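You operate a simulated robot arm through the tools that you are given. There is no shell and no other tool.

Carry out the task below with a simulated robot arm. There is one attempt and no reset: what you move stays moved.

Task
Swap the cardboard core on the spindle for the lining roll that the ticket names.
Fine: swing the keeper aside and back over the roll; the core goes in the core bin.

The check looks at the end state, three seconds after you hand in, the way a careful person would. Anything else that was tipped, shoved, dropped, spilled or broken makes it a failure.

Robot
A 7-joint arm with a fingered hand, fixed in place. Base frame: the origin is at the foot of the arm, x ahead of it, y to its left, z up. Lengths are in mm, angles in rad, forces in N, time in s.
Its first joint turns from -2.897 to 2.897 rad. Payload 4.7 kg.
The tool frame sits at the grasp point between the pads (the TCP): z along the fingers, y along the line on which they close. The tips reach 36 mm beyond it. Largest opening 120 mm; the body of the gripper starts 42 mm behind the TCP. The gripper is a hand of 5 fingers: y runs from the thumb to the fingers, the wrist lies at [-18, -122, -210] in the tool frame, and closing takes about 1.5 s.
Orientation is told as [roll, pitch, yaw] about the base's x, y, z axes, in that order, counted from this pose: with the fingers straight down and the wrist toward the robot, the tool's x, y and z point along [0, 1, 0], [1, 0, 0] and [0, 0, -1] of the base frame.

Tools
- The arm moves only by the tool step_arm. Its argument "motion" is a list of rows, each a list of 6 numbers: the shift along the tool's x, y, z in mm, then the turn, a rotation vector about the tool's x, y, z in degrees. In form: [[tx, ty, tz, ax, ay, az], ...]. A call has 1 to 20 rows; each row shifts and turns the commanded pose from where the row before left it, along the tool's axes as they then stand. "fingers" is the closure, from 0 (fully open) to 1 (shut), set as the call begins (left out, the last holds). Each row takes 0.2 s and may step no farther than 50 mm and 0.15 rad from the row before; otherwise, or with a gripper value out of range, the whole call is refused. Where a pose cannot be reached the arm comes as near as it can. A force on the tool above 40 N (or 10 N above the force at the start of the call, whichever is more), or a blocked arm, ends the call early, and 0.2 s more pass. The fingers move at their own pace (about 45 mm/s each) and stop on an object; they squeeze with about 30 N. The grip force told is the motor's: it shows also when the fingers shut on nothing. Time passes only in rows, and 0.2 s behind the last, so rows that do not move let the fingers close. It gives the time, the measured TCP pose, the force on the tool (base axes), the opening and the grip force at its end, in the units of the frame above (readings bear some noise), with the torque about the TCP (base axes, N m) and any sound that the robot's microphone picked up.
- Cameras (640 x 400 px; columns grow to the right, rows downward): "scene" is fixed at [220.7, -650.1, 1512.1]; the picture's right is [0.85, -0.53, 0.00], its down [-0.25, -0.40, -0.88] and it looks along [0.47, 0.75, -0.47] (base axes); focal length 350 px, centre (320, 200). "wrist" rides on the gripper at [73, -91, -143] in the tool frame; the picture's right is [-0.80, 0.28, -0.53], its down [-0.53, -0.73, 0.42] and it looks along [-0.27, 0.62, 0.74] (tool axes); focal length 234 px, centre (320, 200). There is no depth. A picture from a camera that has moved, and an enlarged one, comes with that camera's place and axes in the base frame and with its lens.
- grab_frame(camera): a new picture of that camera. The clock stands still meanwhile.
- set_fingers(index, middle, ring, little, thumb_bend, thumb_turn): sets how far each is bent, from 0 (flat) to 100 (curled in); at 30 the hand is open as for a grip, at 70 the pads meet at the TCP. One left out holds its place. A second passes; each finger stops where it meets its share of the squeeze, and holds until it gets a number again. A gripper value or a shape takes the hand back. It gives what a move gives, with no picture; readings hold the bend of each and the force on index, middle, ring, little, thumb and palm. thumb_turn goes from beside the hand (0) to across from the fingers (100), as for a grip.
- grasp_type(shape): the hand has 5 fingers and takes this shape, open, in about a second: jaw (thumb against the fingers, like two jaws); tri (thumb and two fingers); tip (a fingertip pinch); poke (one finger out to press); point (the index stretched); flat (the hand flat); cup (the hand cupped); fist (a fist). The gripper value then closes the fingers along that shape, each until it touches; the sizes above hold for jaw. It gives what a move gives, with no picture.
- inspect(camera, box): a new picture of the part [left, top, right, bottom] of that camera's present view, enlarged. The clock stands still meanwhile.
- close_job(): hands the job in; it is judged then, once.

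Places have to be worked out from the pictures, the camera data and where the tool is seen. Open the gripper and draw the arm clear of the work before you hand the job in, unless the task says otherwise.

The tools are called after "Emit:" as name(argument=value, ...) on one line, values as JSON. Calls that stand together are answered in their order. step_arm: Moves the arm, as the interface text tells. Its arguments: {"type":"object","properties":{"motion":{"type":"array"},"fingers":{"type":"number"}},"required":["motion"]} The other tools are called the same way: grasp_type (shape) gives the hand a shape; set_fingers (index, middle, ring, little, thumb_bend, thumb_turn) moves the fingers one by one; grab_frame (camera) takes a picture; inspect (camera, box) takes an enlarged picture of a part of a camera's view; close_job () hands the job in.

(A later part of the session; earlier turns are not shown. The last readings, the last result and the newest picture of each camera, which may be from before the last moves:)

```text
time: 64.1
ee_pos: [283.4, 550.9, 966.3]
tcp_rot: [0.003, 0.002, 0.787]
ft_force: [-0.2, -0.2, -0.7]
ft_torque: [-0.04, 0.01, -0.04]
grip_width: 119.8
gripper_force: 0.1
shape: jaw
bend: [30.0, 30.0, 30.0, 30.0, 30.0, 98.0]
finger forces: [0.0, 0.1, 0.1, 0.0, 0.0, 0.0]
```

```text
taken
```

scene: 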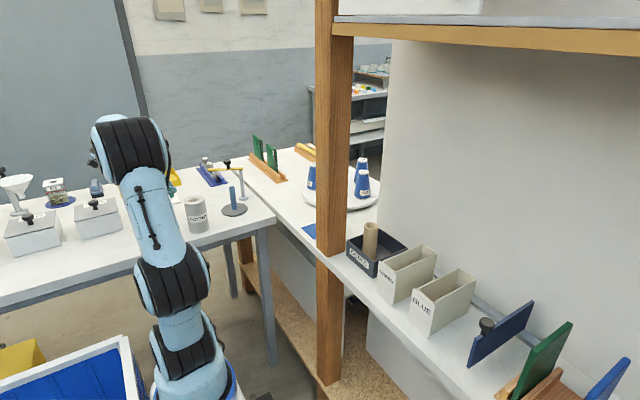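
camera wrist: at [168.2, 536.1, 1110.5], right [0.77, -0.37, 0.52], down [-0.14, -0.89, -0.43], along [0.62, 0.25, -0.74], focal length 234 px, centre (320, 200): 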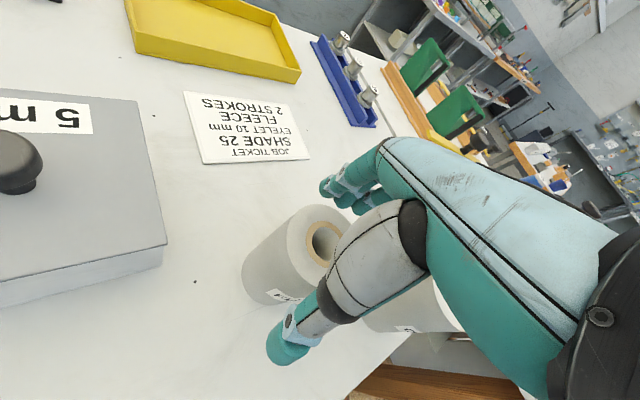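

The fingers already flank the roll with no contact. Down the last 31 mm, then close.

Emit:
step_arm(motion=[[0, 0, 11, 0, 0, 0], [0, 0, 10, 0, 0, 0], [0, 0, 10, 0, 0, 0], [0, 0, 0, 0, 0, 0]])

Emit:
step_arm(motion=[[0, 0, 0, 0, 0, 0], [0, 0, 0, 0, 0, 0], [0, 0, 0, 0, 0, 0], [0, 0, 0, 0, 0, 0], [0, 0, 0, 0, 0, 0], [0, 0, 0, 0, 0, 0], [0, 0, 0, 0, 0, 0], [0, 0, 0, 0, 0, 0]], fingers=1.0)

Emit:
grab_frame(camera="wrist")

```text
time: 65.1
ee_pos: [282.8, 550.2, 937.0]
tcp_rot: [0.003, 0.003, 0.784]
ft_force: [0.7, 0.8, 1.1]
ft_torque: [0.02, 0.0, 0.02]
grip_width: 120.0
gripper_force: 0.0
shape: jaw
bend: [30.0, 30.0, 30.0, 30.0, 30.0, 98.0]
finger forces: [0.0, 0.0, 0.0, 0.1, 0.0, 0.1]
```

```text
time: 66.9
ee_pos: [284.1, 550.1, 936.8]
tcp_rot: [0.003, 0.002, 0.784]
ft_force: [-0.2, -1.0, -0.3]
ft_torque: [-0.03, -0.01, 0.01]
grip_width: 57.0
gripper_force: 30.2
shape: jaw
bend: [74.0, 46.0, 49.0, 46.0, 71.0, 100.0]
finger forces: [16.3, 8.8, 0.1, 0.0, 25.9, 0.0]
```

```text
taken
camera wrist: at [167.8, 536.2, 1081.1], right [0.77, -0.37, 0.52], down [-0.14, -0.89, -0.42], along [0.62, 0.25, -0.74], focal length 234 px, centre (320, 200)
```

wrist: 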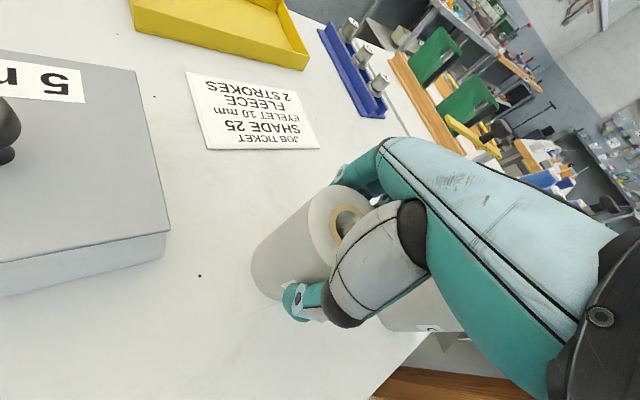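

The roll is gripped (26 N thumb against index and middle). I'll zoom in to measure where its axis sits relative to the tool.

Emit:
inspect(camera="wrist", box=[240, 160, 400, 320])

```text
2.50 times, centred on (320, 240) of wrist
camera zoom: at [167.8, 536.2, 1081.1], right [0.77, -0.37, 0.52], down [-0.14, -0.89, -0.42], along [0.62, 0.25, -0.74], focal length 585 px, centre (320, 100)
```

zoom: 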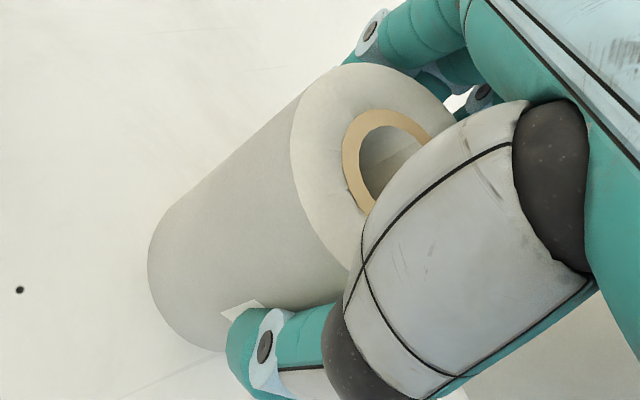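

From this view the jaws seem to centre objects about 5 mm toward the fingers from the nominal TCP. I'll correct for that when aligning over the pin. Now I lift the roll straight up.

Emit:
step_arm(motion=[[0, 0, -8, 0, 0, 0], [0, 0, -12, 0, 0, 0], [0, 0, -20, 0, 0, 0], [0, 0, -20, 0, 0, 0], [0, 0, -20, 0, 0, 0], [0, 0, -20, 0, 0, 0], [0, 0, -25, 0, 0, 0], [0, 0, -25, 0, 0, 0], [0, 0, -25, 0, 0, 0], [0, 0, -20, 0, 0, 0], [0, 0, 0, 0, 0, 0]])

Emit:
grab_frame(camera="wrist")

Emit:
grab_frame(camera="scene")

```text
time: 69.3
ee_pos: [284.2, 550.0, 1131.8]
tcp_rot: [0.002, 0.002, 0.786]
ft_force: [-0.3, -0.4, -2.0]
ft_torque: [0.0, 0.03, -0.02]
grip_width: 56.9
gripper_force: 30.2
shape: jaw
bend: [74.0, 46.0, 49.0, 46.0, 71.0, 100.0]
finger forces: [16.5, 8.8, 0.0, 0.0, 26.0, 0.0]
```

```text
taken
camera wrist: at [169.3, 535.6, 1275.9], right [0.77, -0.37, 0.52], down [-0.14, -0.89, -0.42], along [0.62, 0.25, -0.74], focal length 234 px, centre (320, 200)
```

wrist: 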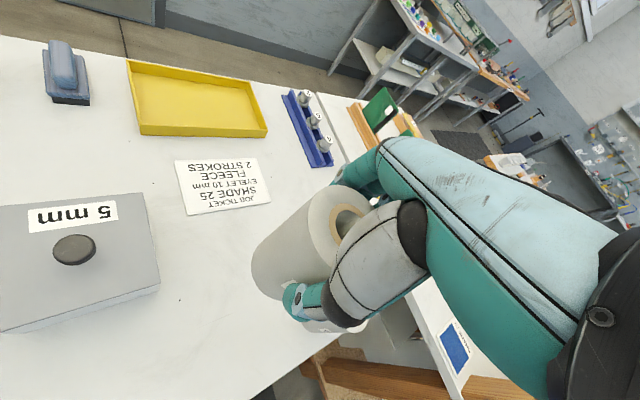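

```text
taken
```

scene: 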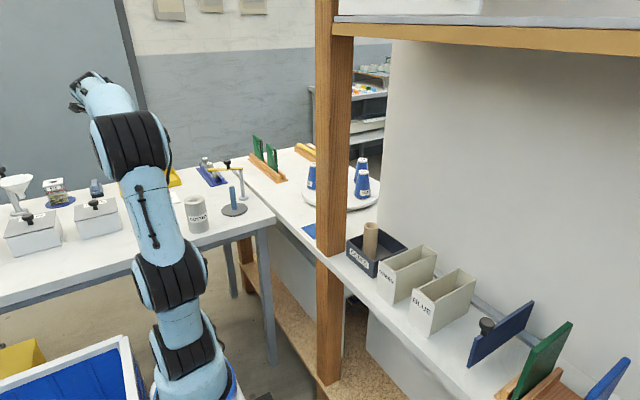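

The roll is securely held (weight ~2 N). I'll carry it at this height to the spindle and turn to yaw 0.

Emit:
step_arm(motion=[[-15, 12, 0, 0, 0, 0], [-30, 23, 0, 0, 0, 0], [-31.6, 24.7, 0, 0, 0, 0], [-31.6, 24.7, 0, 0, 0, 0], [-31.6, 24.7, 0, 0, 0, 0], [-31.6, 24.7, 0, 0, 0, 0], [-30, 22, 0, 0, 0, 0], [-15, 12, 0, 0, 0, 0], [0, 0, 0, 0, 0, 7.5], [0, 0, 0, 0, 0, 7.5], [0, 0, 0, 0, 0, 7.5], [0, 0, 0, 0, 0, 7.5], [0, 0, 0, 0, 0, 7.5], [0, 0, 0, 0, 0, 7.5], [0, 0, 0, 0, 0, 0]])

Emit:
grab_frame(camera="wrist")

Emit:
inspect(camera="scene", box=[170, 80, 290, 230])

```text
time: 72.5
ee_pos: [555.0, 515.9, 1131.6]
tcp_rot: [0.003, 0.003, -0.001]
ft_force: [-0.4, 0.1, -1.3]
ft_torque: [0.0, 0.0, 0.01]
grip_width: 56.6
gripper_force: 29.6
shape: jaw
bend: [74.0, 46.0, 49.0, 46.0, 71.0, 100.0]
finger forces: [16.7, 8.6, 0.0, 0.0, 25.9, 0.0]
```

```text
taken
camera wrist: at [465.4, 588.3, 1275.6], right [0.28, -0.8, 0.52], down [-0.73, -0.53, -0.42], along [0.62, -0.27, -0.74], focal length 234 px, centre (320, 200)
```

wrist: 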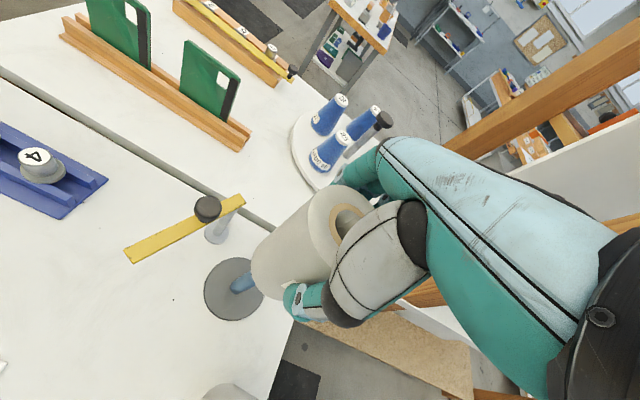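

```text
2.67 times, centred on (230, 155) of scene
camera zoom: at [220.7, -650.1, 1512.1], right [0.85, -0.53, 0.0], down [-0.25, -0.4, -0.88], along [0.47, 0.75, -0.47], focal length 934 px, centre (560, 320)
```

zoom: 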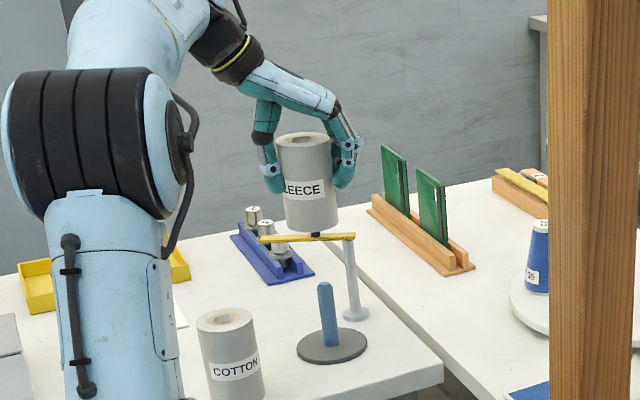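

The roll hangs straight over the spindle area. I'll lower until its bottom is ~15 mm above the pin, then check alignment in both cameras.

Emit:
step_arm(motion=[[1, 2, 20, 0, 0, 0], [0, 0, 20, 0, 0, 0], [0, 0, 20, 0, 0, 0], [0, 0, 8, 0, 0, 0], [0, 0, 0, 0, 0, 0], [0, 0, 0, 0, 0, 0]])

Emit:
inspect(camera="wrist", box=[190, 160, 390, 360])

Emit:
inspect(camera="scene", box=[200, 130, 270, 225])

```text
time: 73.9
ee_pos: [556.4, 517.4, 1062.6]
tcp_rot: [0.001, 0.003, 0.0]
ft_force: [-0.3, 0.3, -1.9]
ft_torque: [0.02, 0.02, 0.02]
grip_width: 56.7
gripper_force: 30.1
shape: jaw
bend: [74.0, 46.0, 49.0, 46.0, 71.0, 100.0]
finger forces: [16.6, 8.6, 0.0, 0.1, 25.9, 0.0]
```

```text
2.00 times, centred on (290, 260) of wrist
camera zoom: at [466.6, 589.0, 1206.7], right [0.28, -0.8, 0.52], down [-0.73, -0.53, -0.42], along [0.62, -0.27, -0.74], focal length 468 px, centre (380, 80)
```

zoom: 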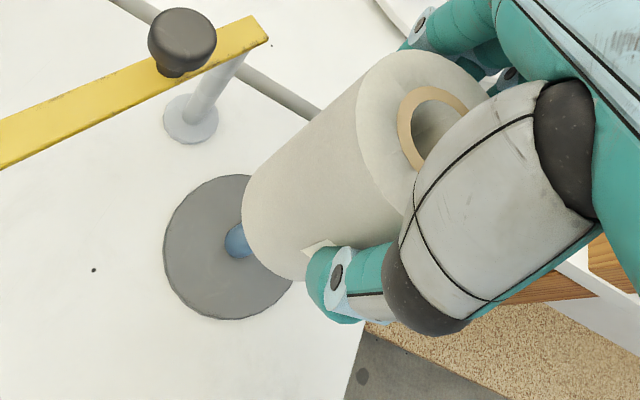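

```text
4.21 times, centred on (235, 178) of scene
camera zoom: at [220.7, -650.1, 1512.1], right [0.85, -0.53, 0.0], down [-0.25, -0.4, -0.88], along [0.47, 0.75, -0.47], focal length 1474 px, centre (678, 295)
```

zoom: 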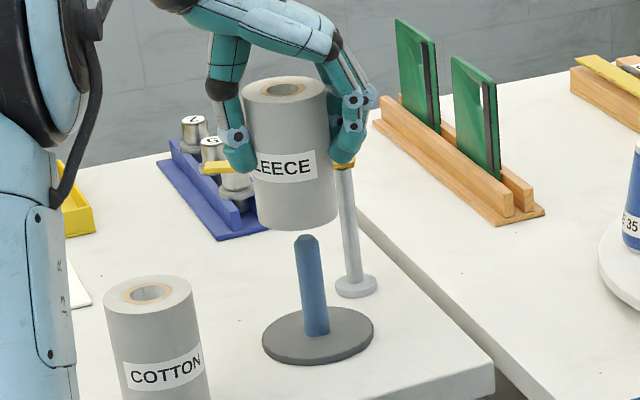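

The scene view suggests the roll axis is a few mm left of the pin. I'll zoom in tighter in both views to measure.

Emit:
inspect(camera="scene", box=[214, 145, 264, 185])

Emit:
inspect(camera="scene", box=[214, 175, 264, 215])

Emit:
inspect(camera="wrist", box=[240, 170, 360, 310])

```text
10.00 times, centred on (239, 165) of scene
camera zoom: at [220.7, -650.1, 1512.1], right [0.85, -0.53, 0.0], down [-0.25, -0.4, -0.88], along [0.47, 0.75, -0.47], focal length 3502 px, centre (1130, 550)
```

zoom: 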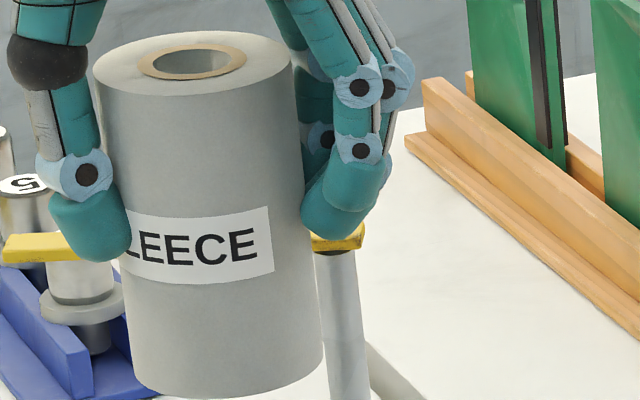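

```text
10.00 times, centred on (239, 195) of scene
camera zoom: at [220.7, -650.1, 1512.1], right [0.85, -0.53, 0.0], down [-0.25, -0.4, -0.88], along [0.47, 0.75, -0.47], focal length 3502 px, centre (1130, 250)
```

zoom: 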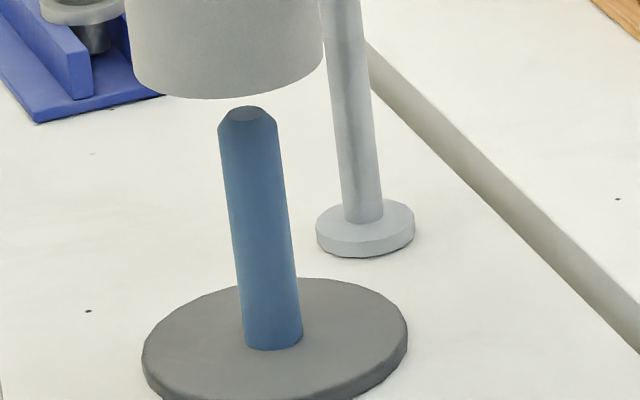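

```text
2.86 times, centred on (300, 240) of wrist
camera zoom: at [466.6, 589.0, 1206.7], right [0.28, -0.8, 0.52], down [-0.73, -0.53, -0.42], along [0.62, -0.27, -0.74], focal length 669 px, centre (377, 86)
```

zoom: 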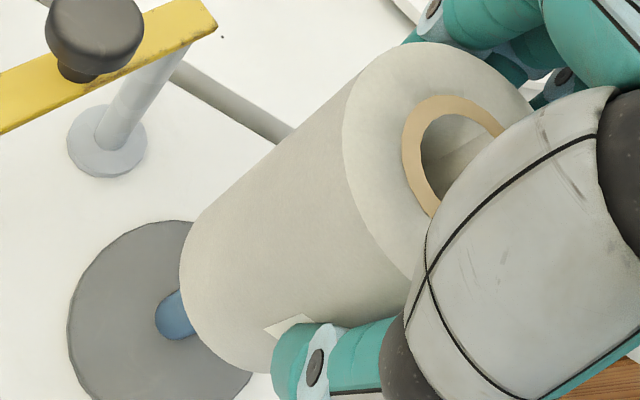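

Combining both views, the roll axis is about (-2.4, +2.4) mm off the pin axis. I'll correct that and lower slightly, then verify again.

Emit:
step_arm(motion=[[-2.4, 2.4, 3, 0, 0, 0], [0, 0, 4, 0, 0, 0], [0, 0, 0, 0, 0, 0], [0, 0, 0, 0, 0, 0]])

Emit:
inspect(camera="scene", box=[214, 150, 264, 190])

Emit:
inspect(camera="scene", box=[214, 175, 264, 215])

Emit:
inspect(camera="wrist", box=[240, 170, 360, 310])

```text
time: 74.9
ee_pos: [559.4, 515.1, 1056.7]
tcp_rot: [0.001, 0.002, 0.0]
ft_force: [-0.3, 0.0, -1.7]
ft_torque: [0.0, 0.01, 0.01]
grip_width: 56.6
gripper_force: 29.8
shape: jaw
bend: [74.0, 46.0, 49.0, 46.0, 71.0, 100.0]
finger forces: [16.6, 8.7, 0.0, 0.0, 25.8, 0.0]
```

```text
10.00 times, centred on (239, 170) of scene
camera zoom: at [220.7, -650.1, 1512.1], right [0.85, -0.53, 0.0], down [-0.25, -0.4, -0.88], along [0.47, 0.75, -0.47], focal length 3502 px, centre (1130, 500)
```

zoom: 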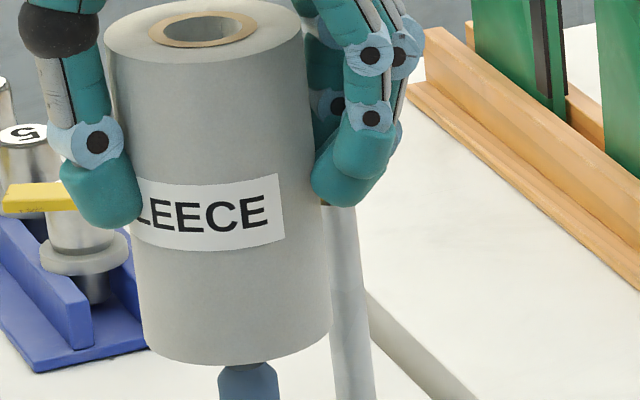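

```text
10.00 times, centred on (239, 195) of scene
camera zoom: at [220.7, -650.1, 1512.1], right [0.85, -0.53, 0.0], down [-0.25, -0.4, -0.88], along [0.47, 0.75, -0.47], focal length 3502 px, centre (1130, 250)
```

zoom: 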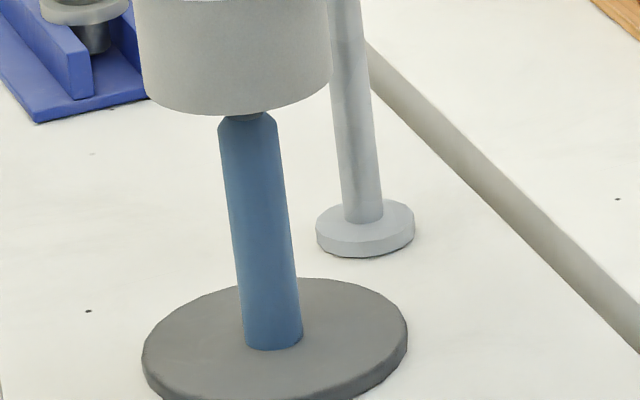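

```text
2.86 times, centred on (300, 240) of wrist
camera zoom: at [468.9, 586.9, 1200.4], right [0.28, -0.8, 0.52], down [-0.73, -0.53, -0.42], along [0.62, -0.27, -0.74], focal length 669 px, centre (377, 86)
```

zoom: 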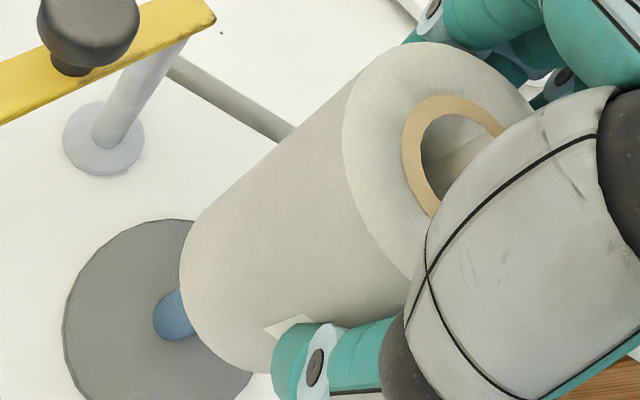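

Both views now show the roll coaxial with the pin within about 1 mm. I'll lower onto the pin tip in small steps and check the force.

Emit:
step_arm(motion=[[0, 0, 4, 0, 0, 0], [0, 0, 4, 0, 0, 0], [0, 0, 4, 0, 0, 0], [0, 0, 4, 0, 0, 0], [0, 0, 0, 0, 0, 0]])

Emit:
inspect(camera="scene", box=[204, 150, 274, 215])

```text
time: 76.1
ee_pos: [560.3, 515.1, 1040.2]
tcp_rot: [0.001, 0.005, 0.0]
ft_force: [0.5, -0.5, -0.7]
ft_torque: [-0.02, 0.02, 0.01]
grip_width: 56.6
gripper_force: 29.9
shape: jaw
bend: [74.0, 46.0, 49.0, 46.0, 71.0, 100.0]
finger forces: [16.6, 8.6, 0.1, 0.0, 25.9, 0.1]
```

```text
6.15 times, centred on (239, 182) of scene
camera zoom: at [220.7, -650.1, 1512.1], right [0.85, -0.53, 0.0], down [-0.25, -0.4, -0.88], along [0.47, 0.75, -0.47], focal length 2155 px, centre (818, 308)
```

zoom: 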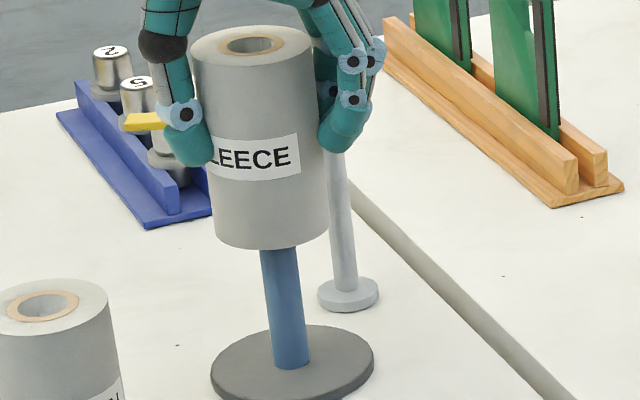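

The pin tip has entered the roll with no force. Continuing down.

Emit:
step_arm(motion=[[0, 0, 5, 0, 0, 0], [0, 0, 5, 0, 0, 0], [0, 0, 5, 0, 0, 0], [0, 0, 5, 0, 0, 0], [0, 0, 5, 0, 0, 0], [0, 0, 5, 0, 0, 0], [0, 0, 5, 0, 0, 0], [0, 0, 5, 0, 0, 0], [0, 0, 5, 0, 0, 0], [0, 0, 5, 0, 0, 0], [0, 0, 0, 0, 0, 0]])

Emit:
inspect(camera="scene", box=[204, 150, 274, 225])

Emit:
inspect(camera="wrist", box=[180, 140, 400, 340])

```text
time: 78.5
ee_pos: [559.1, 515.8, 991.0]
tcp_rot: [0.0, 0.002, 0.001]
ft_force: [-0.5, 2.0, -1.4]
ft_torque: [0.07, 0.0, 0.03]
grip_width: 56.8
gripper_force: 29.7
shape: jaw
bend: [74.0, 46.0, 49.0, 46.0, 71.0, 100.0]
finger forces: [17.0, 7.9, 0.0, 0.0, 25.9, 0.0]
```

```text
5.33 times, centred on (239, 188) of scene
camera zoom: at [220.7, -650.1, 1512.1], right [0.85, -0.53, 0.0], down [-0.25, -0.4, -0.88], along [0.47, 0.75, -0.47], focal length 1868 px, centre (752, 267)
```

zoom: 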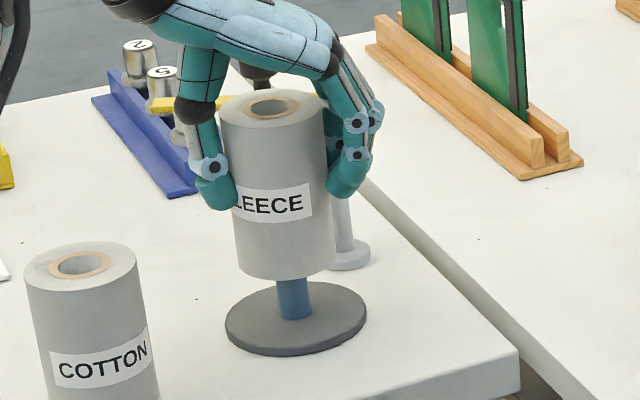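

```text
2.00 times, centred on (290, 240) of wrist
camera zoom: at [468.9, 586.7, 1135.0], right [0.28, -0.8, 0.52], down [-0.73, -0.53, -0.42], along [0.62, -0.27, -0.74], focal length 468 px, centre (380, 120)
```

zoom: 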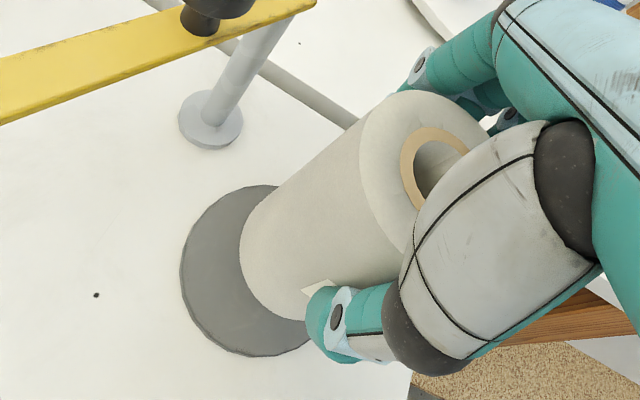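

The roll is sliding down the pin with only ~2 N of side force. I'll shift 1 mm to relieve that and continue nearly to the base.

Emit:
step_arm(motion=[[1, 0, 5, 0, 0, 0], [0, 0, 5, 0, 0, 0], [0, 0, 5, 0, 0, 0], [0, 0, 5, 0, 0, 0], [0, 0, 5, 0, 0, 0], [0, 0, 5, 0, 0, 0], [0, 0, 4, 0, 0, 0], [0, 0, 4, 0, 0, 0], [0, 0, 3, 0, 0, 0], [0, 0, 0, 0, 0, 0]])

Emit:
inspect(camera="scene", box=[204, 150, 274, 225])

```text
time: 80.7
ee_pos: [559.0, 514.7, 949.2]
tcp_rot: [0.002, 0.004, 0.001]
ft_force: [0.3, 0.2, -0.7]
ft_torque: [0.03, -0.05, 0.01]
grip_width: 56.6
gripper_force: 29.5
shape: jaw
bend: [74.0, 46.0, 49.0, 46.0, 71.0, 100.0]
finger forces: [17.0, 8.3, 0.0, 0.0, 25.9, 0.1]
```

```text
5.33 times, centred on (239, 188) of scene
camera zoom: at [220.7, -650.1, 1512.1], right [0.85, -0.53, 0.0], down [-0.25, -0.4, -0.88], along [0.47, 0.75, -0.47], focal length 1868 px, centre (752, 267)
```

zoom: 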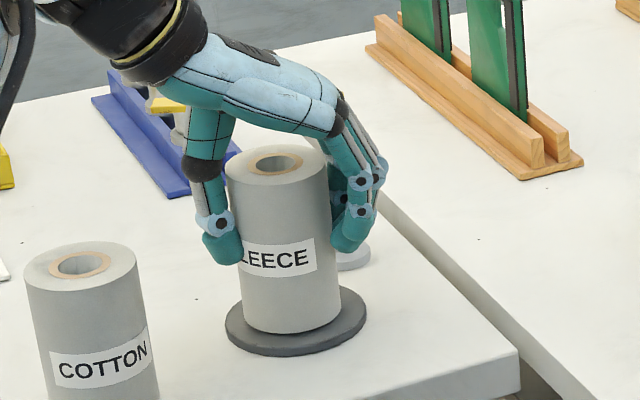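

Almost seated, with a few mm left. Lowering in 1.5 mm steps until contact.

Emit:
step_arm(motion=[[0, 0, 1.5, 0, 0, 0], [0, 0, 1.5, 0, 0, 0], [0, 0, 1.5, 0, 0, 0], [0, 0, 0, 0, 0, 0]])

```text
time: 81.7
ee_pos: [560.3, 514.9, 944.8]
tcp_rot: [0.0, 0.005, -0.001]
ft_force: [-0.8, 0.3, 2.8]
ft_torque: [-0.02, -0.06, 0.03]
grip_width: 56.7
gripper_force: 30.2
shape: jaw
bend: [74.0, 46.0, 49.0, 46.0, 71.0, 100.0]
finger forces: [16.7, 8.5, 0.0, 0.1, 26.5, 0.1]
```

Contact is starting (+4 N change). One more millimetre to seat it, then I'll check.

Emit:
step_arm(motion=[[0, 0, 1, 0, 0, 0], [0, 0, 0, 0, 0, 0]])

Emit:
inspect(camera="scene", box=[204, 150, 274, 225])

Emit:
inspect(camera="wrist", box=[180, 140, 400, 340])

```text
time: 82.3
ee_pos: [559.0, 515.6, 944.7]
tcp_rot: [0.004, 0.002, 0.0]
ft_force: [-1.9, 1.4, 8.6]
ft_torque: [0.04, -0.13, 0.01]
grip_width: 56.5
gripper_force: 30.2
shape: jaw
bend: [74.0, 46.0, 49.0, 46.0, 71.0, 100.0]
finger forces: [16.8, 8.5, 0.1, 0.0, 27.2, 0.1]
```

```text
5.33 times, centred on (239, 188) of scene
camera zoom: at [220.7, -650.1, 1512.1], right [0.85, -0.53, 0.0], down [-0.25, -0.4, -0.88], along [0.47, 0.75, -0.47], focal length 1868 px, centre (752, 267)
```

zoom: 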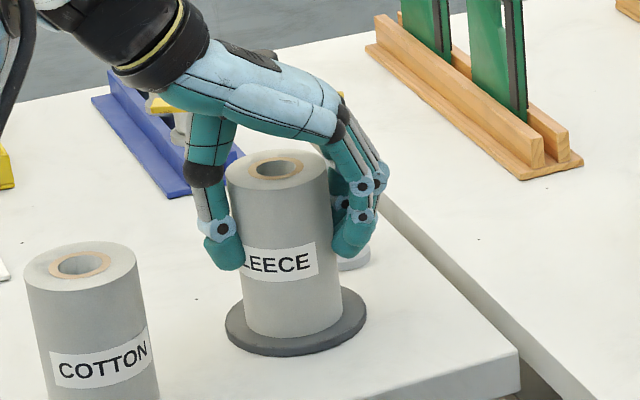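

```text
2.00 times, centred on (290, 240) of wrist
camera zoom: at [468.4, 587.7, 1088.6], right [0.28, -0.81, 0.52], down [-0.73, -0.53, -0.42], along [0.62, -0.26, -0.74], focal length 468 px, centre (380, 120)
```

zoom: 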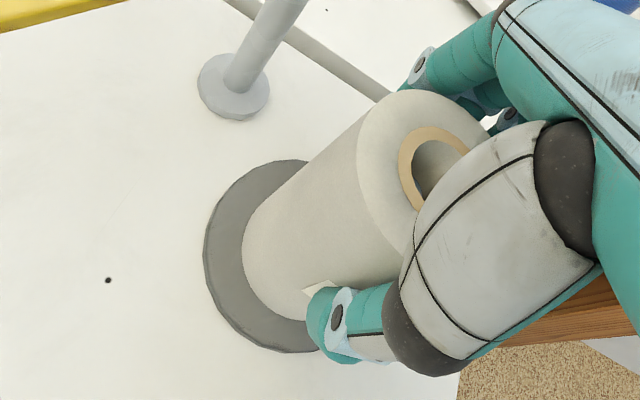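

The roll is seated on the spindle disc (about 9 N contact). Opening the hand and lifting straight up.

Emit:
step_arm(motion=[[0, 0, -1, 0, 0, 0], [0, 0, 0, 0, 0, 0], [0, 0, 0, 0, 0, 0], [0, 0, 0, 0, 0, 0], [0, 0, 0, 0, 0, 0], [0, 0, 0, 0, 0, 0], [0, 0, 0, 0, 0, 0]], fingers=0.0)

Emit:
step_arm(motion=[[0, 0, -10, 0, 0, 0], [0, 0, -15, 0, 0, 0], [0, 0, -20, 0, 0, 0], [0, 0, -25, 0, 0, 0], [0, 0, -30, 0, 0, 0], [0, 0, -30, 0, 0, 0], [0, 0, -30, 0, 0, 0], [0, 0, 0, 0, 0, 0]])

Emit:
grab_frame(camera="wrist")

Emit:
inspect(camera="scene", box=[170, 90, 290, 230])

```text
time: 83.9
ee_pos: [558.6, 515.9, 944.7]
tcp_rot: [0.002, 0.004, -0.001]
ft_force: [0.2, -0.2, -0.8]
ft_torque: [-0.01, 0.02, -0.03]
grip_width: 119.6
gripper_force: 0.1
shape: jaw
bend: [30.0, 30.0, 30.0, 30.0, 30.0, 98.0]
finger forces: [0.0, 0.0, 0.0, 0.1, 0.1, 0.0]
```

```text
time: 85.7
ee_pos: [560.3, 516.4, 1103.4]
tcp_rot: [0.001, 0.003, 0.001]
ft_force: [-0.3, 0.5, 0.2]
ft_torque: [0.01, -0.05, -0.02]
grip_width: 119.7
gripper_force: 0.1
shape: jaw
bend: [30.0, 30.0, 30.0, 30.0, 30.0, 98.0]
finger forces: [0.0, 0.0, 0.0, 0.0, 0.0, 0.1]
```

```text
taken
camera wrist: at [468.8, 588.2, 1248.1], right [0.28, -0.8, 0.52], down [-0.73, -0.53, -0.42], along [0.62, -0.27, -0.74], focal length 234 px, centre (320, 200)
```

wrist: 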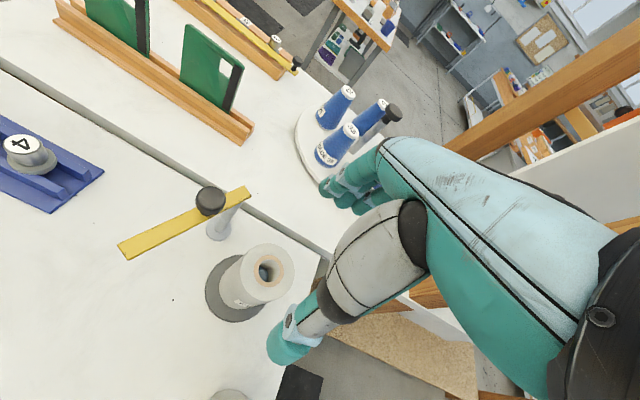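

```text
2.86 times, centred on (230, 160) of scene
camera zoom: at [220.7, -650.1, 1512.1], right [0.85, -0.53, 0.0], down [-0.25, -0.4, -0.88], along [0.47, 0.75, -0.47], focal length 1000 px, centre (577, 314)
```

zoom: 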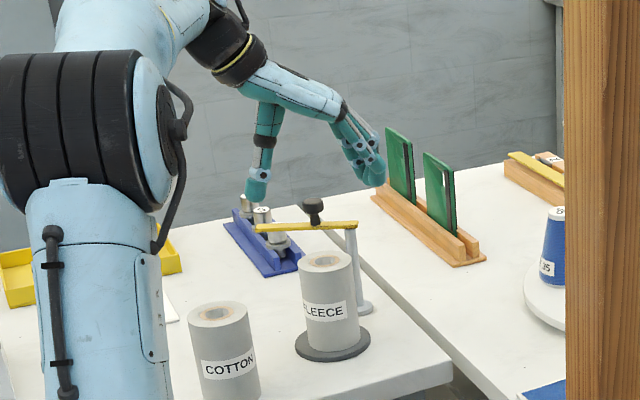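

The FLEECE roll is on the spindle and standing free. Now I'll bring the keeper back: the knob is at about (587, 614), so I move over it, turn to yaw ≈ 32° and narrow the fingers.

Emit:
step_arm(motion=[[32, 7.5, 0, 0, 0, 0], [32, 7.5, 0, 0, 0, 0], [31, 7.5, 0, 0, 0, 0], [0, 0, 0, 0, 0, -8], [0, 0, 0, 0, 0, -8], [0, 0, 0, 0, 0, -8], [0, 0, 0, 0, 0, -8], [0, 0, 0, 0, 0, 0]], fingers=0.5)

Emit:
inspect(camera="wrist", box=[140, 120, 440, 380])

Emit:
inspect(camera="scene", box=[190, 110, 280, 220])

```text
time: 87.5
ee_pos: [582.1, 610.6, 1105.0]
tcp_rot: [-0.001, 0.002, 0.561]
ft_force: [-0.3, -0.4, 0.7]
ft_torque: [0.01, 0.0, -0.03]
grip_width: 60.6
gripper_force: 0.1
shape: jaw
bend: [74.0, 45.0, 42.0, 40.0, 70.0, 100.0]
finger forces: [0.0, 0.1, 0.0, 0.0, 0.0, 0.1]
```

```text
1.54 times, centred on (290, 250) of wrist
camera zoom: at [467.1, 623.2, 1249.0], right [0.67, -0.53, 0.52], down [-0.34, -0.84, -0.42], along [0.67, 0.11, -0.74], focal length 360 px, centre (366, 123)
```

zoom: 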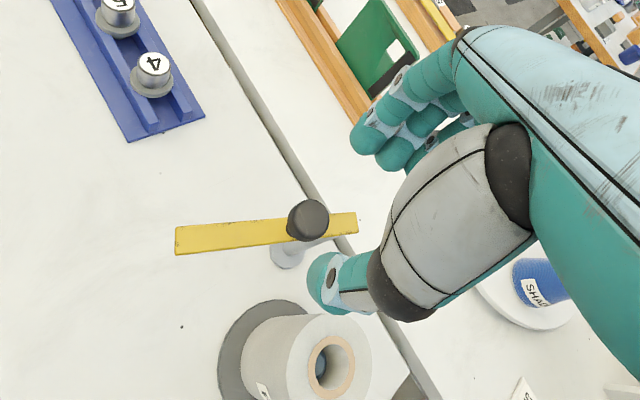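

```text
3.64 times, centred on (235, 165) of scene
camera zoom: at [220.7, -650.1, 1512.1], right [0.85, -0.53, 0.0], down [-0.25, -0.4, -0.88], along [0.47, 0.75, -0.47], focal length 1273 px, centre (629, 327)
```

zoom: 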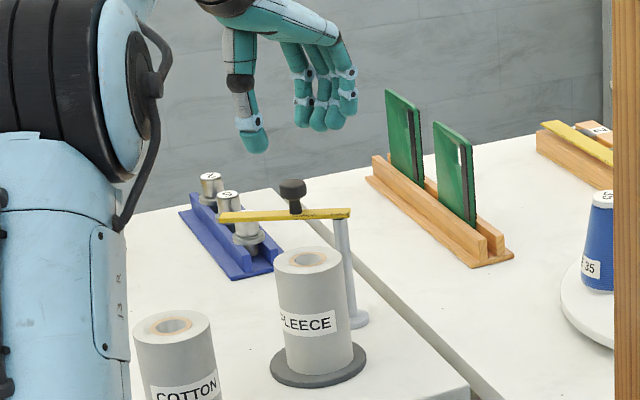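

The knob is at (588, 613), between the open thumb and fingers. Descending to z≈1029 and closing on it.

Emit:
step_arm(motion=[[-0.9, 1.4, 20, 0, 0, 0], [0, 0, 20, 0, 0, 0], [0, 0, 15, 0, 0, 0], [0, 0, 12, 0, 0, 0], [0, 0, 9, 0, 0, 0], [0, 0, 0, 0, 0, 0]])

Emit:
step_arm(motion=[[0, 0, 0, 0, 0, 0], [0, 0, 0, 0, 0, 0], [0, 0, 0, 0, 0, 0], [0, 0, 0, 0, 0, 0], [0, 0, 0, 0, 0, 0], [0, 0, 0, 0, 0, 0], [0, 0, 0, 0, 0, 0], [0, 0, 0, 0, 0, 0], [0, 0, 0, 0, 0, 0]], fingers=1.0)

Emit:
inspect(camera="wrist", box=[180, 140, 440, 380])

Emit:
inspect(camera="scene", box=[190, 120, 280, 220])

```text
time: 88.9
ee_pos: [583.5, 611.2, 1029.9]
tcp_rot: [0.004, 0.002, 0.559]
ft_force: [-0.8, 0.2, 0.5]
ft_torque: [-0.03, 0.0, 0.01]
grip_width: 60.4
gripper_force: 0.0
shape: jaw
bend: [74.0, 45.0, 42.0, 40.0, 70.0, 100.0]
finger forces: [0.0, 0.0, 0.0, 0.0, 0.0, 0.1]
```

```text
time: 90.9
ee_pos: [584.9, 611.4, 1028.7]
tcp_rot: [0.001, 0.003, 0.559]
ft_force: [-5.2, -5.5, -12.0]
ft_torque: [-0.14, 0.2, 0.0]
grip_width: 17.6
gripper_force: 30.3
shape: jaw
bend: [73.0, 64.0, 66.0, 65.0, 74.0, 100.0]
finger forces: [13.6, 6.7, 0.0, 0.0, 27.1, 0.0]
```

```text
1.67 times, centred on (310, 260) of wrist
camera zoom: at [468.6, 623.7, 1172.9], right [0.67, -0.53, 0.52], down [-0.34, -0.84, -0.42], along [0.66, 0.1, -0.74], focal length 390 px, centre (337, 100)
```

zoom: 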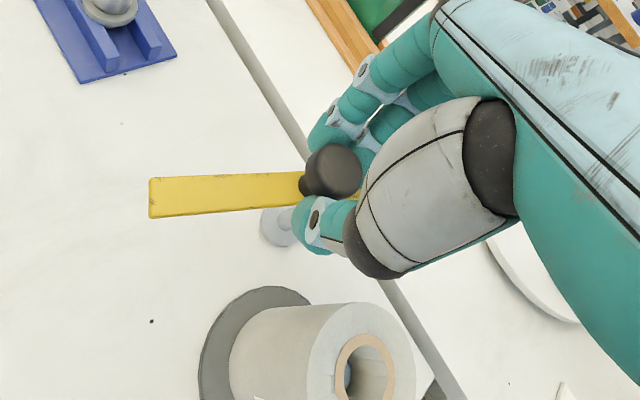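

```text
4.00 times, centred on (235, 170) of scene
camera zoom: at [220.7, -650.1, 1512.1], right [0.85, -0.53, 0.0], down [-0.25, -0.4, -0.88], along [0.47, 0.75, -0.47], focal length 1401 px, centre (660, 320)
```

zoom: 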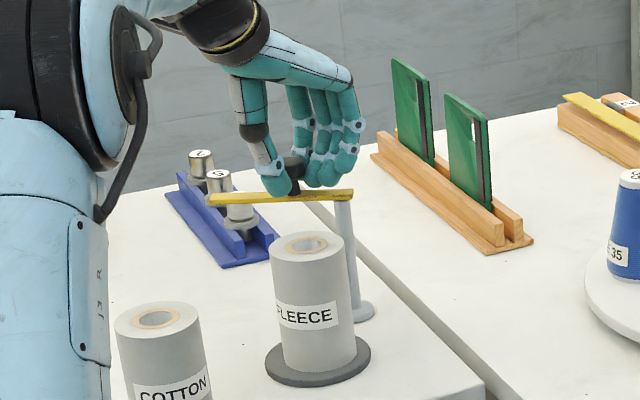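

The knob is gripped. I'll swing it back anticlockwise along the arc, the first few steps with a check.

Emit:
step_arm(motion=[[-2.8, -3.86, 0, 0, 0, -5.4], [-2.8, -3.86, 0, 0, 0, -5.4], [-2.8, -3.86, 0, 0, 0, -5.4], [-2.8, -3.86, 0, 0, 0, -5.4], [0, 0, 0, 0, 0, 0]])

Emit:
inspect(camera="wrist", box=[180, 140, 440, 380])

Emit:
inspect(camera="scene", box=[190, 120, 280, 220])

```text
time: 92.1
ee_pos: [580.6, 592.5, 1029.6]
tcp_rot: [0.003, 0.003, 0.938]
ft_force: [2.4, 0.3, -13.3]
ft_torque: [-0.01, -0.05, 0.0]
grip_width: 16.8
gripper_force: 29.7
shape: jaw
bend: [73.0, 64.0, 66.0, 65.0, 74.0, 100.0]
finger forces: [17.0, 8.2, 0.0, 0.0, 23.4, 0.0]
```

```text
1.67 times, centred on (310, 260) of wrist
camera zoom: at [467.8, 561.2, 1173.0], right [0.81, -0.25, 0.52], down [-0.01, -0.91, -0.42], along [0.58, 0.34, -0.74], focal length 390 px, centre (337, 100)
```

zoom: 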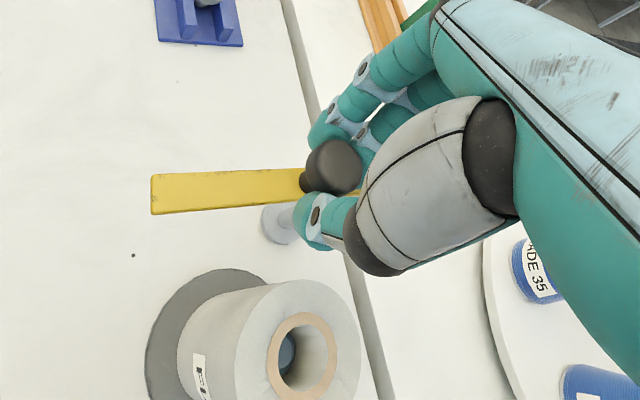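

```text
4.00 times, centred on (235, 170) of scene
camera zoom: at [220.7, -650.1, 1512.1], right [0.85, -0.53, 0.0], down [-0.25, -0.4, -0.88], along [0.47, 0.75, -0.47], focal length 1401 px, centre (660, 320)
```

zoom: 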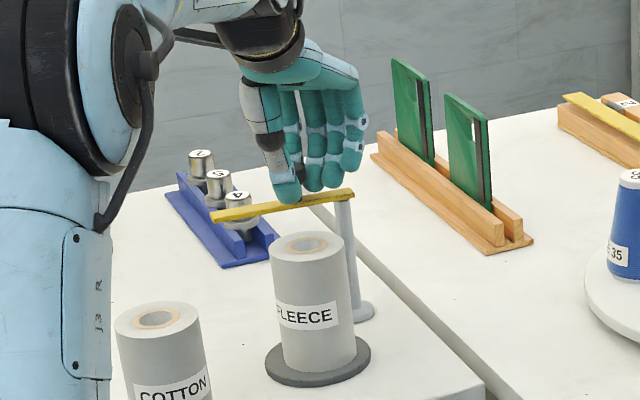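

The keeper follows with almost no side force. Continuing another 27°.

Emit:
step_arm(motion=[[-2.8, -3.86, 0, 0, 0, -5.4], [-2.8, -3.86, 0, 0, 0, -5.4], [-2.8, -3.86, 0, 0, 0, -5.4], [-2.8, -3.86, 0, 0, 0, -5.4], [-2.8, -3.86, 0, 0, 0, -5.4], [0, 0, 0, 0, 0, 0]])

Emit:
inspect(camera="wrist", box=[180, 140, 440, 380])

Emit:
inspect(camera="scene", box=[190, 120, 280, 220])

```text
time: 93.5
ee_pos: [583.6, 568.4, 1030.0]
tcp_rot: [0.003, 0.0, 1.407]
ft_force: [16.4, 6.1, -12.6]
ft_torque: [0.14, -0.34, -0.16]
grip_width: 17.3
gripper_force: 30.4
shape: jaw
bend: [73.0, 63.0, 66.0, 65.0, 75.0, 100.0]
finger forces: [16.4, 12.5, 0.0, 0.1, 21.8, 0.0]
```

```text
1.67 times, centred on (310, 260) of wrist
camera zoom: at [498.6, 490.1, 1172.6], right [0.84, 0.14, 0.52], down [0.4, -0.81, -0.43], along [0.36, 0.57, -0.74], focal length 390 px, centre (337, 100)
```

zoom: 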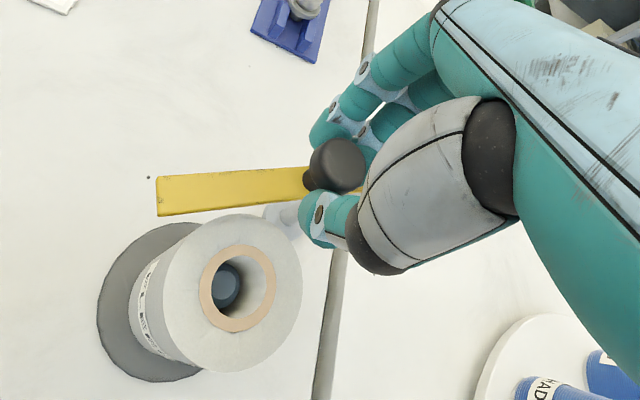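

```text
4.00 times, centred on (235, 170) of scene
camera zoom: at [220.7, -650.1, 1512.1], right [0.85, -0.53, 0.0], down [-0.25, -0.4, -0.88], along [0.47, 0.75, -0.47], focal length 1401 px, centre (660, 320)
```

zoom: 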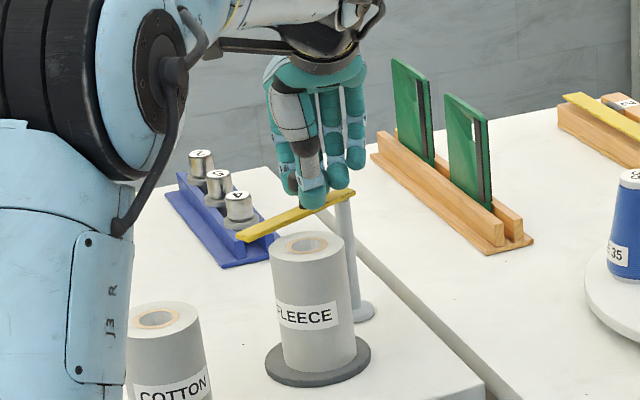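

There's a 17 N inward pull, meaning my path is a few mm too wide. I'll correct inward and continue with a tighter arc (knob now ~50° back, about 32° to go).

Emit:
step_arm(motion=[[-2.2, 1.6, 0, 0, 0, 0], [-2.94, -3.41, 0, 0, 0, -5.4], [-2.94, -3.41, 0, 0, 0, -5.4], [-2.94, -3.41, 0, 0, 0, -5.4], [0, 0, 0, 0, 0, 0]])

Emit:
inspect(camera="wrist", box=[180, 140, 440, 380])

Emit:
inspect(camera="scene", box=[190, 120, 280, 220])

```text
time: 94.7
ee_pos: [594.2, 559.4, 1028.0]
tcp_rot: [0.004, -0.001, 1.69]
ft_force: [6.3, 5.8, -8.9]
ft_torque: [0.15, -0.12, -0.06]
grip_width: 16.9
gripper_force: 30.3
shape: jaw
bend: [73.0, 64.0, 66.0, 65.0, 75.0, 100.0]
finger forces: [16.1, 9.3, 0.1, 0.0, 22.3, 0.1]
```

```text
1.67 times, centred on (310, 260) of wrist
camera zoom: at [533.3, 459.3, 1172.3], right [0.77, 0.37, 0.52], down [0.61, -0.66, -0.43], along [0.19, 0.65, -0.74], focal length 390 px, centre (337, 100)
```

zoom: 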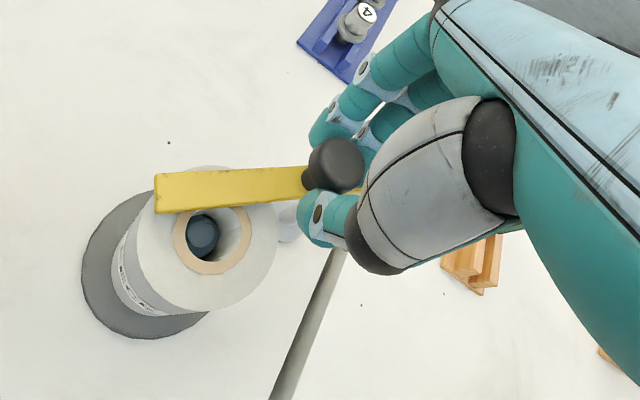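

```text
4.00 times, centred on (235, 170) of scene
camera zoom: at [220.7, -650.1, 1512.1], right [0.85, -0.53, 0.0], down [-0.25, -0.4, -0.88], along [0.47, 0.75, -0.47], focal length 1401 px, centre (660, 320)
```

zoom: 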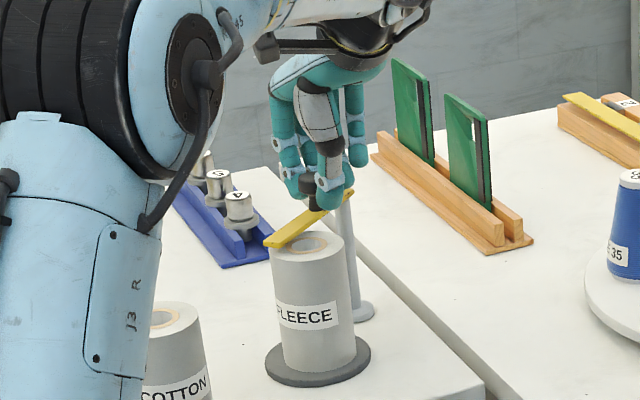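

The keeper arm is sweeping over the roll with clearance. About 15° remains to its original position; three more steps.

Emit:
step_arm(motion=[[-2.94, -3.41, 0, 0, 0, -5.4], [-2.94, -3.41, 0, 0, 0, -5.4], [-2.7, -3.2, 0, 0, 0, -5.0], [0, 0, 0, 0, 0, 0]])

Emit:
inspect(camera="wrist", box=[180, 140, 440, 380])

Emit:
inspect(camera="scene", box=[190, 120, 280, 220])

```text
time: 95.7
ee_pos: [603.2, 553.7, 1027.8]
tcp_rot: [0.004, -0.001, 1.967]
ft_force: [-3.6, 10.5, -7.2]
ft_torque: [0.26, 0.1, -0.07]
grip_width: 17.3
gripper_force: 29.9
shape: jaw
bend: [73.0, 64.0, 66.0, 65.0, 76.0, 100.0]
finger forces: [18.7, 7.8, 0.1, 0.1, 20.3, 0.0]
```

```text
1.67 times, centred on (310, 260) of wrist
camera zoom: at [572.3, 440.3, 1171.4], right [0.64, 0.57, 0.52], down [0.77, -0.47, -0.43], along [0.0, 0.68, -0.74], focal length 390 px, centre (337, 100)
```

zoom: 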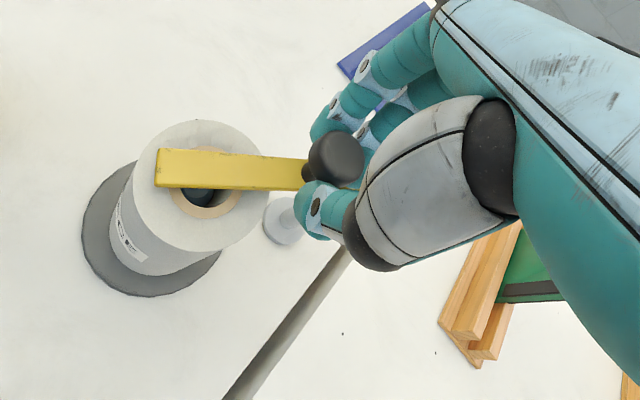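

```text
4.00 times, centred on (235, 170) of scene
camera zoom: at [220.7, -650.1, 1512.1], right [0.85, -0.53, 0.0], down [-0.25, -0.4, -0.88], along [0.47, 0.75, -0.47], focal length 1401 px, centre (660, 320)
```

zoom: 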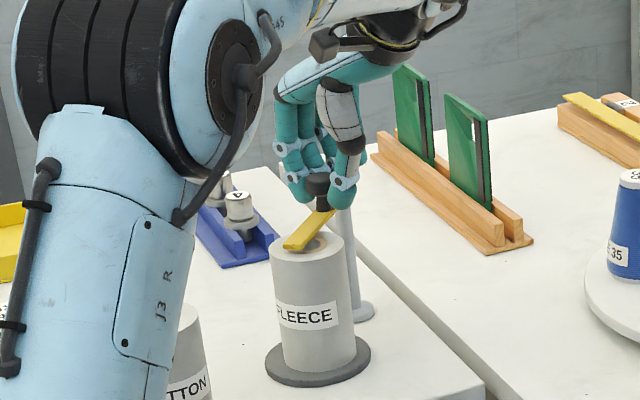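

The keeper now lies over the roll. By the knob position about 5° remains to the original place, so I'll make one more step and check.

Emit:
step_arm(motion=[[-1.5, -1.7, 0, 0, 0, -2.7], [-1.5, -1.7, 0, 0, 0, -2.7], [0, 0, 0, 0, 0, 0]])

Emit:
inspect(camera="wrist", box=[180, 140, 440, 380])

Emit:
inspect(camera="scene", box=[205, 150, 265, 200])

```text
time: 96.5
ee_pos: [606.6, 550.5, 1029.1]
tcp_rot: [0.005, -0.002, 2.061]
ft_force: [-9.5, 13.0, -10.9]
ft_torque: [0.3, 0.23, -0.1]
grip_width: 16.7
gripper_force: 30.0
shape: jaw
bend: [73.0, 65.0, 66.0, 65.0, 77.0, 100.0]
finger forces: [22.2, 6.5, 0.1, 0.0, 15.8, 0.0]
```

```text
1.67 times, centred on (310, 260) of wrist
camera zoom: at [587.1, 436.1, 1171.6], right [0.58, 0.63, 0.52], down [0.81, -0.4, -0.43], along [-0.06, 0.67, -0.74], focal length 390 px, centre (337, 100)
```

zoom: 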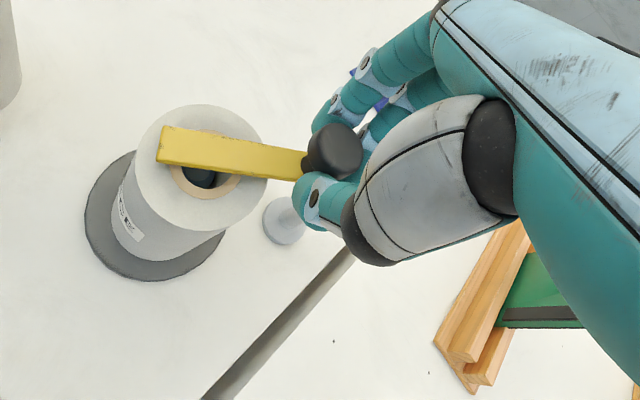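

```text
8.00 times, centred on (235, 175) of scene
camera zoom: at [220.7, -650.1, 1512.1], right [0.85, -0.53, 0.0], down [-0.25, -0.4, -0.88], along [0.47, 0.75, -0.47], focal length 2801 px, centre (1000, 400)
```

zoom: 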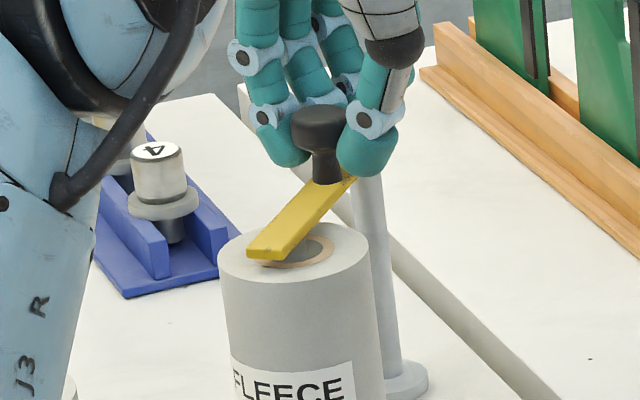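

The keeper tip is back at exactly the same image position as at the start, and the resistance shows it's at its stop. I'll open the fingers and lift straight off.

Emit:
step_arm(motion=[[0, 0, 0, 0, 0, 0], [0, 0, 0, 0, 0, 0], [0, 0, 0, 0, 0, 0], [0, 0, 0, 0, 0, 0], [0, 0, 0, 0, 0, 0]], fingers=0.45)

Emit:
step_arm(motion=[[0, 0, -8, 0, 0, 0], [0, 0, -12, 0, 0, 0], [0, 0, -20, 0, 0, 0], [0, 0, -25, 0, 0, 0], [0, 0, -30, 0, 0, 0], [0, 0, -30, 0, 0, 0], [0, 0, 0, 0, 0, 0]])

Emit:
grab_frame(camera="wrist")

Emit:
inspect(camera="scene", box=[205, 150, 265, 200])

```text
time: 97.7
ee_pos: [607.8, 549.8, 1028.9]
tcp_rot: [0.002, -0.003, 2.06]
ft_force: [0.3, -0.3, 0.0]
ft_torque: [-0.04, -0.01, 0.01]
grip_width: 65.4
gripper_force: 0.0
shape: jaw
bend: [74.0, 43.0, 40.0, 40.0, 68.0, 100.0]
finger forces: [0.1, 0.1, 0.1, 0.0, 0.0, 0.0]
```

```text
time: 99.3
ee_pos: [607.1, 550.0, 1154.8]
tcp_rot: [0.003, -0.002, 2.059]
ft_force: [0.4, -0.4, -0.3]
ft_torque: [0.01, -0.01, 0.0]
grip_width: 65.8
gripper_force: 0.1
shape: jaw
bend: [74.0, 43.0, 40.0, 40.0, 68.0, 100.0]
finger forces: [0.0, 0.0, 0.0, 0.1, 0.0, 0.0]
```

```text
taken
camera wrist: at [587.4, 434.4, 1298.5], right [0.58, 0.62, 0.52], down [0.81, -0.4, -0.43], along [-0.06, 0.67, -0.74], focal length 234 px, centre (320, 200)
```

wrist: 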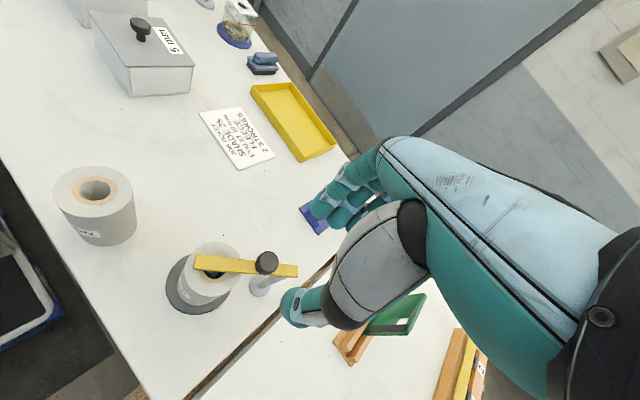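

```text
8.00 times, centred on (235, 175) of scene
camera zoom: at [220.7, -650.1, 1512.1], right [0.85, -0.53, 0.0], down [-0.25, -0.4, -0.88], along [0.47, 0.75, -0.47], focal length 2801 px, centre (1000, 400)
```

zoom: 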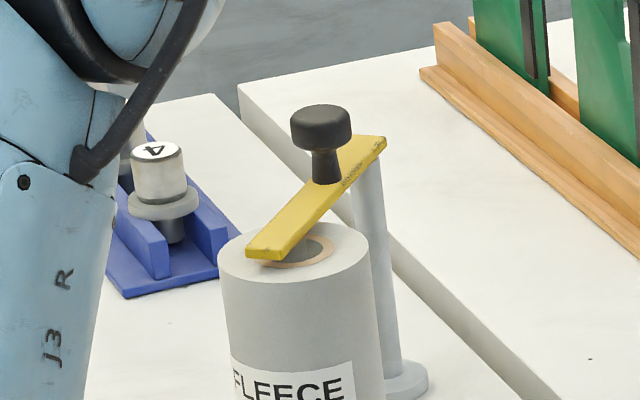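

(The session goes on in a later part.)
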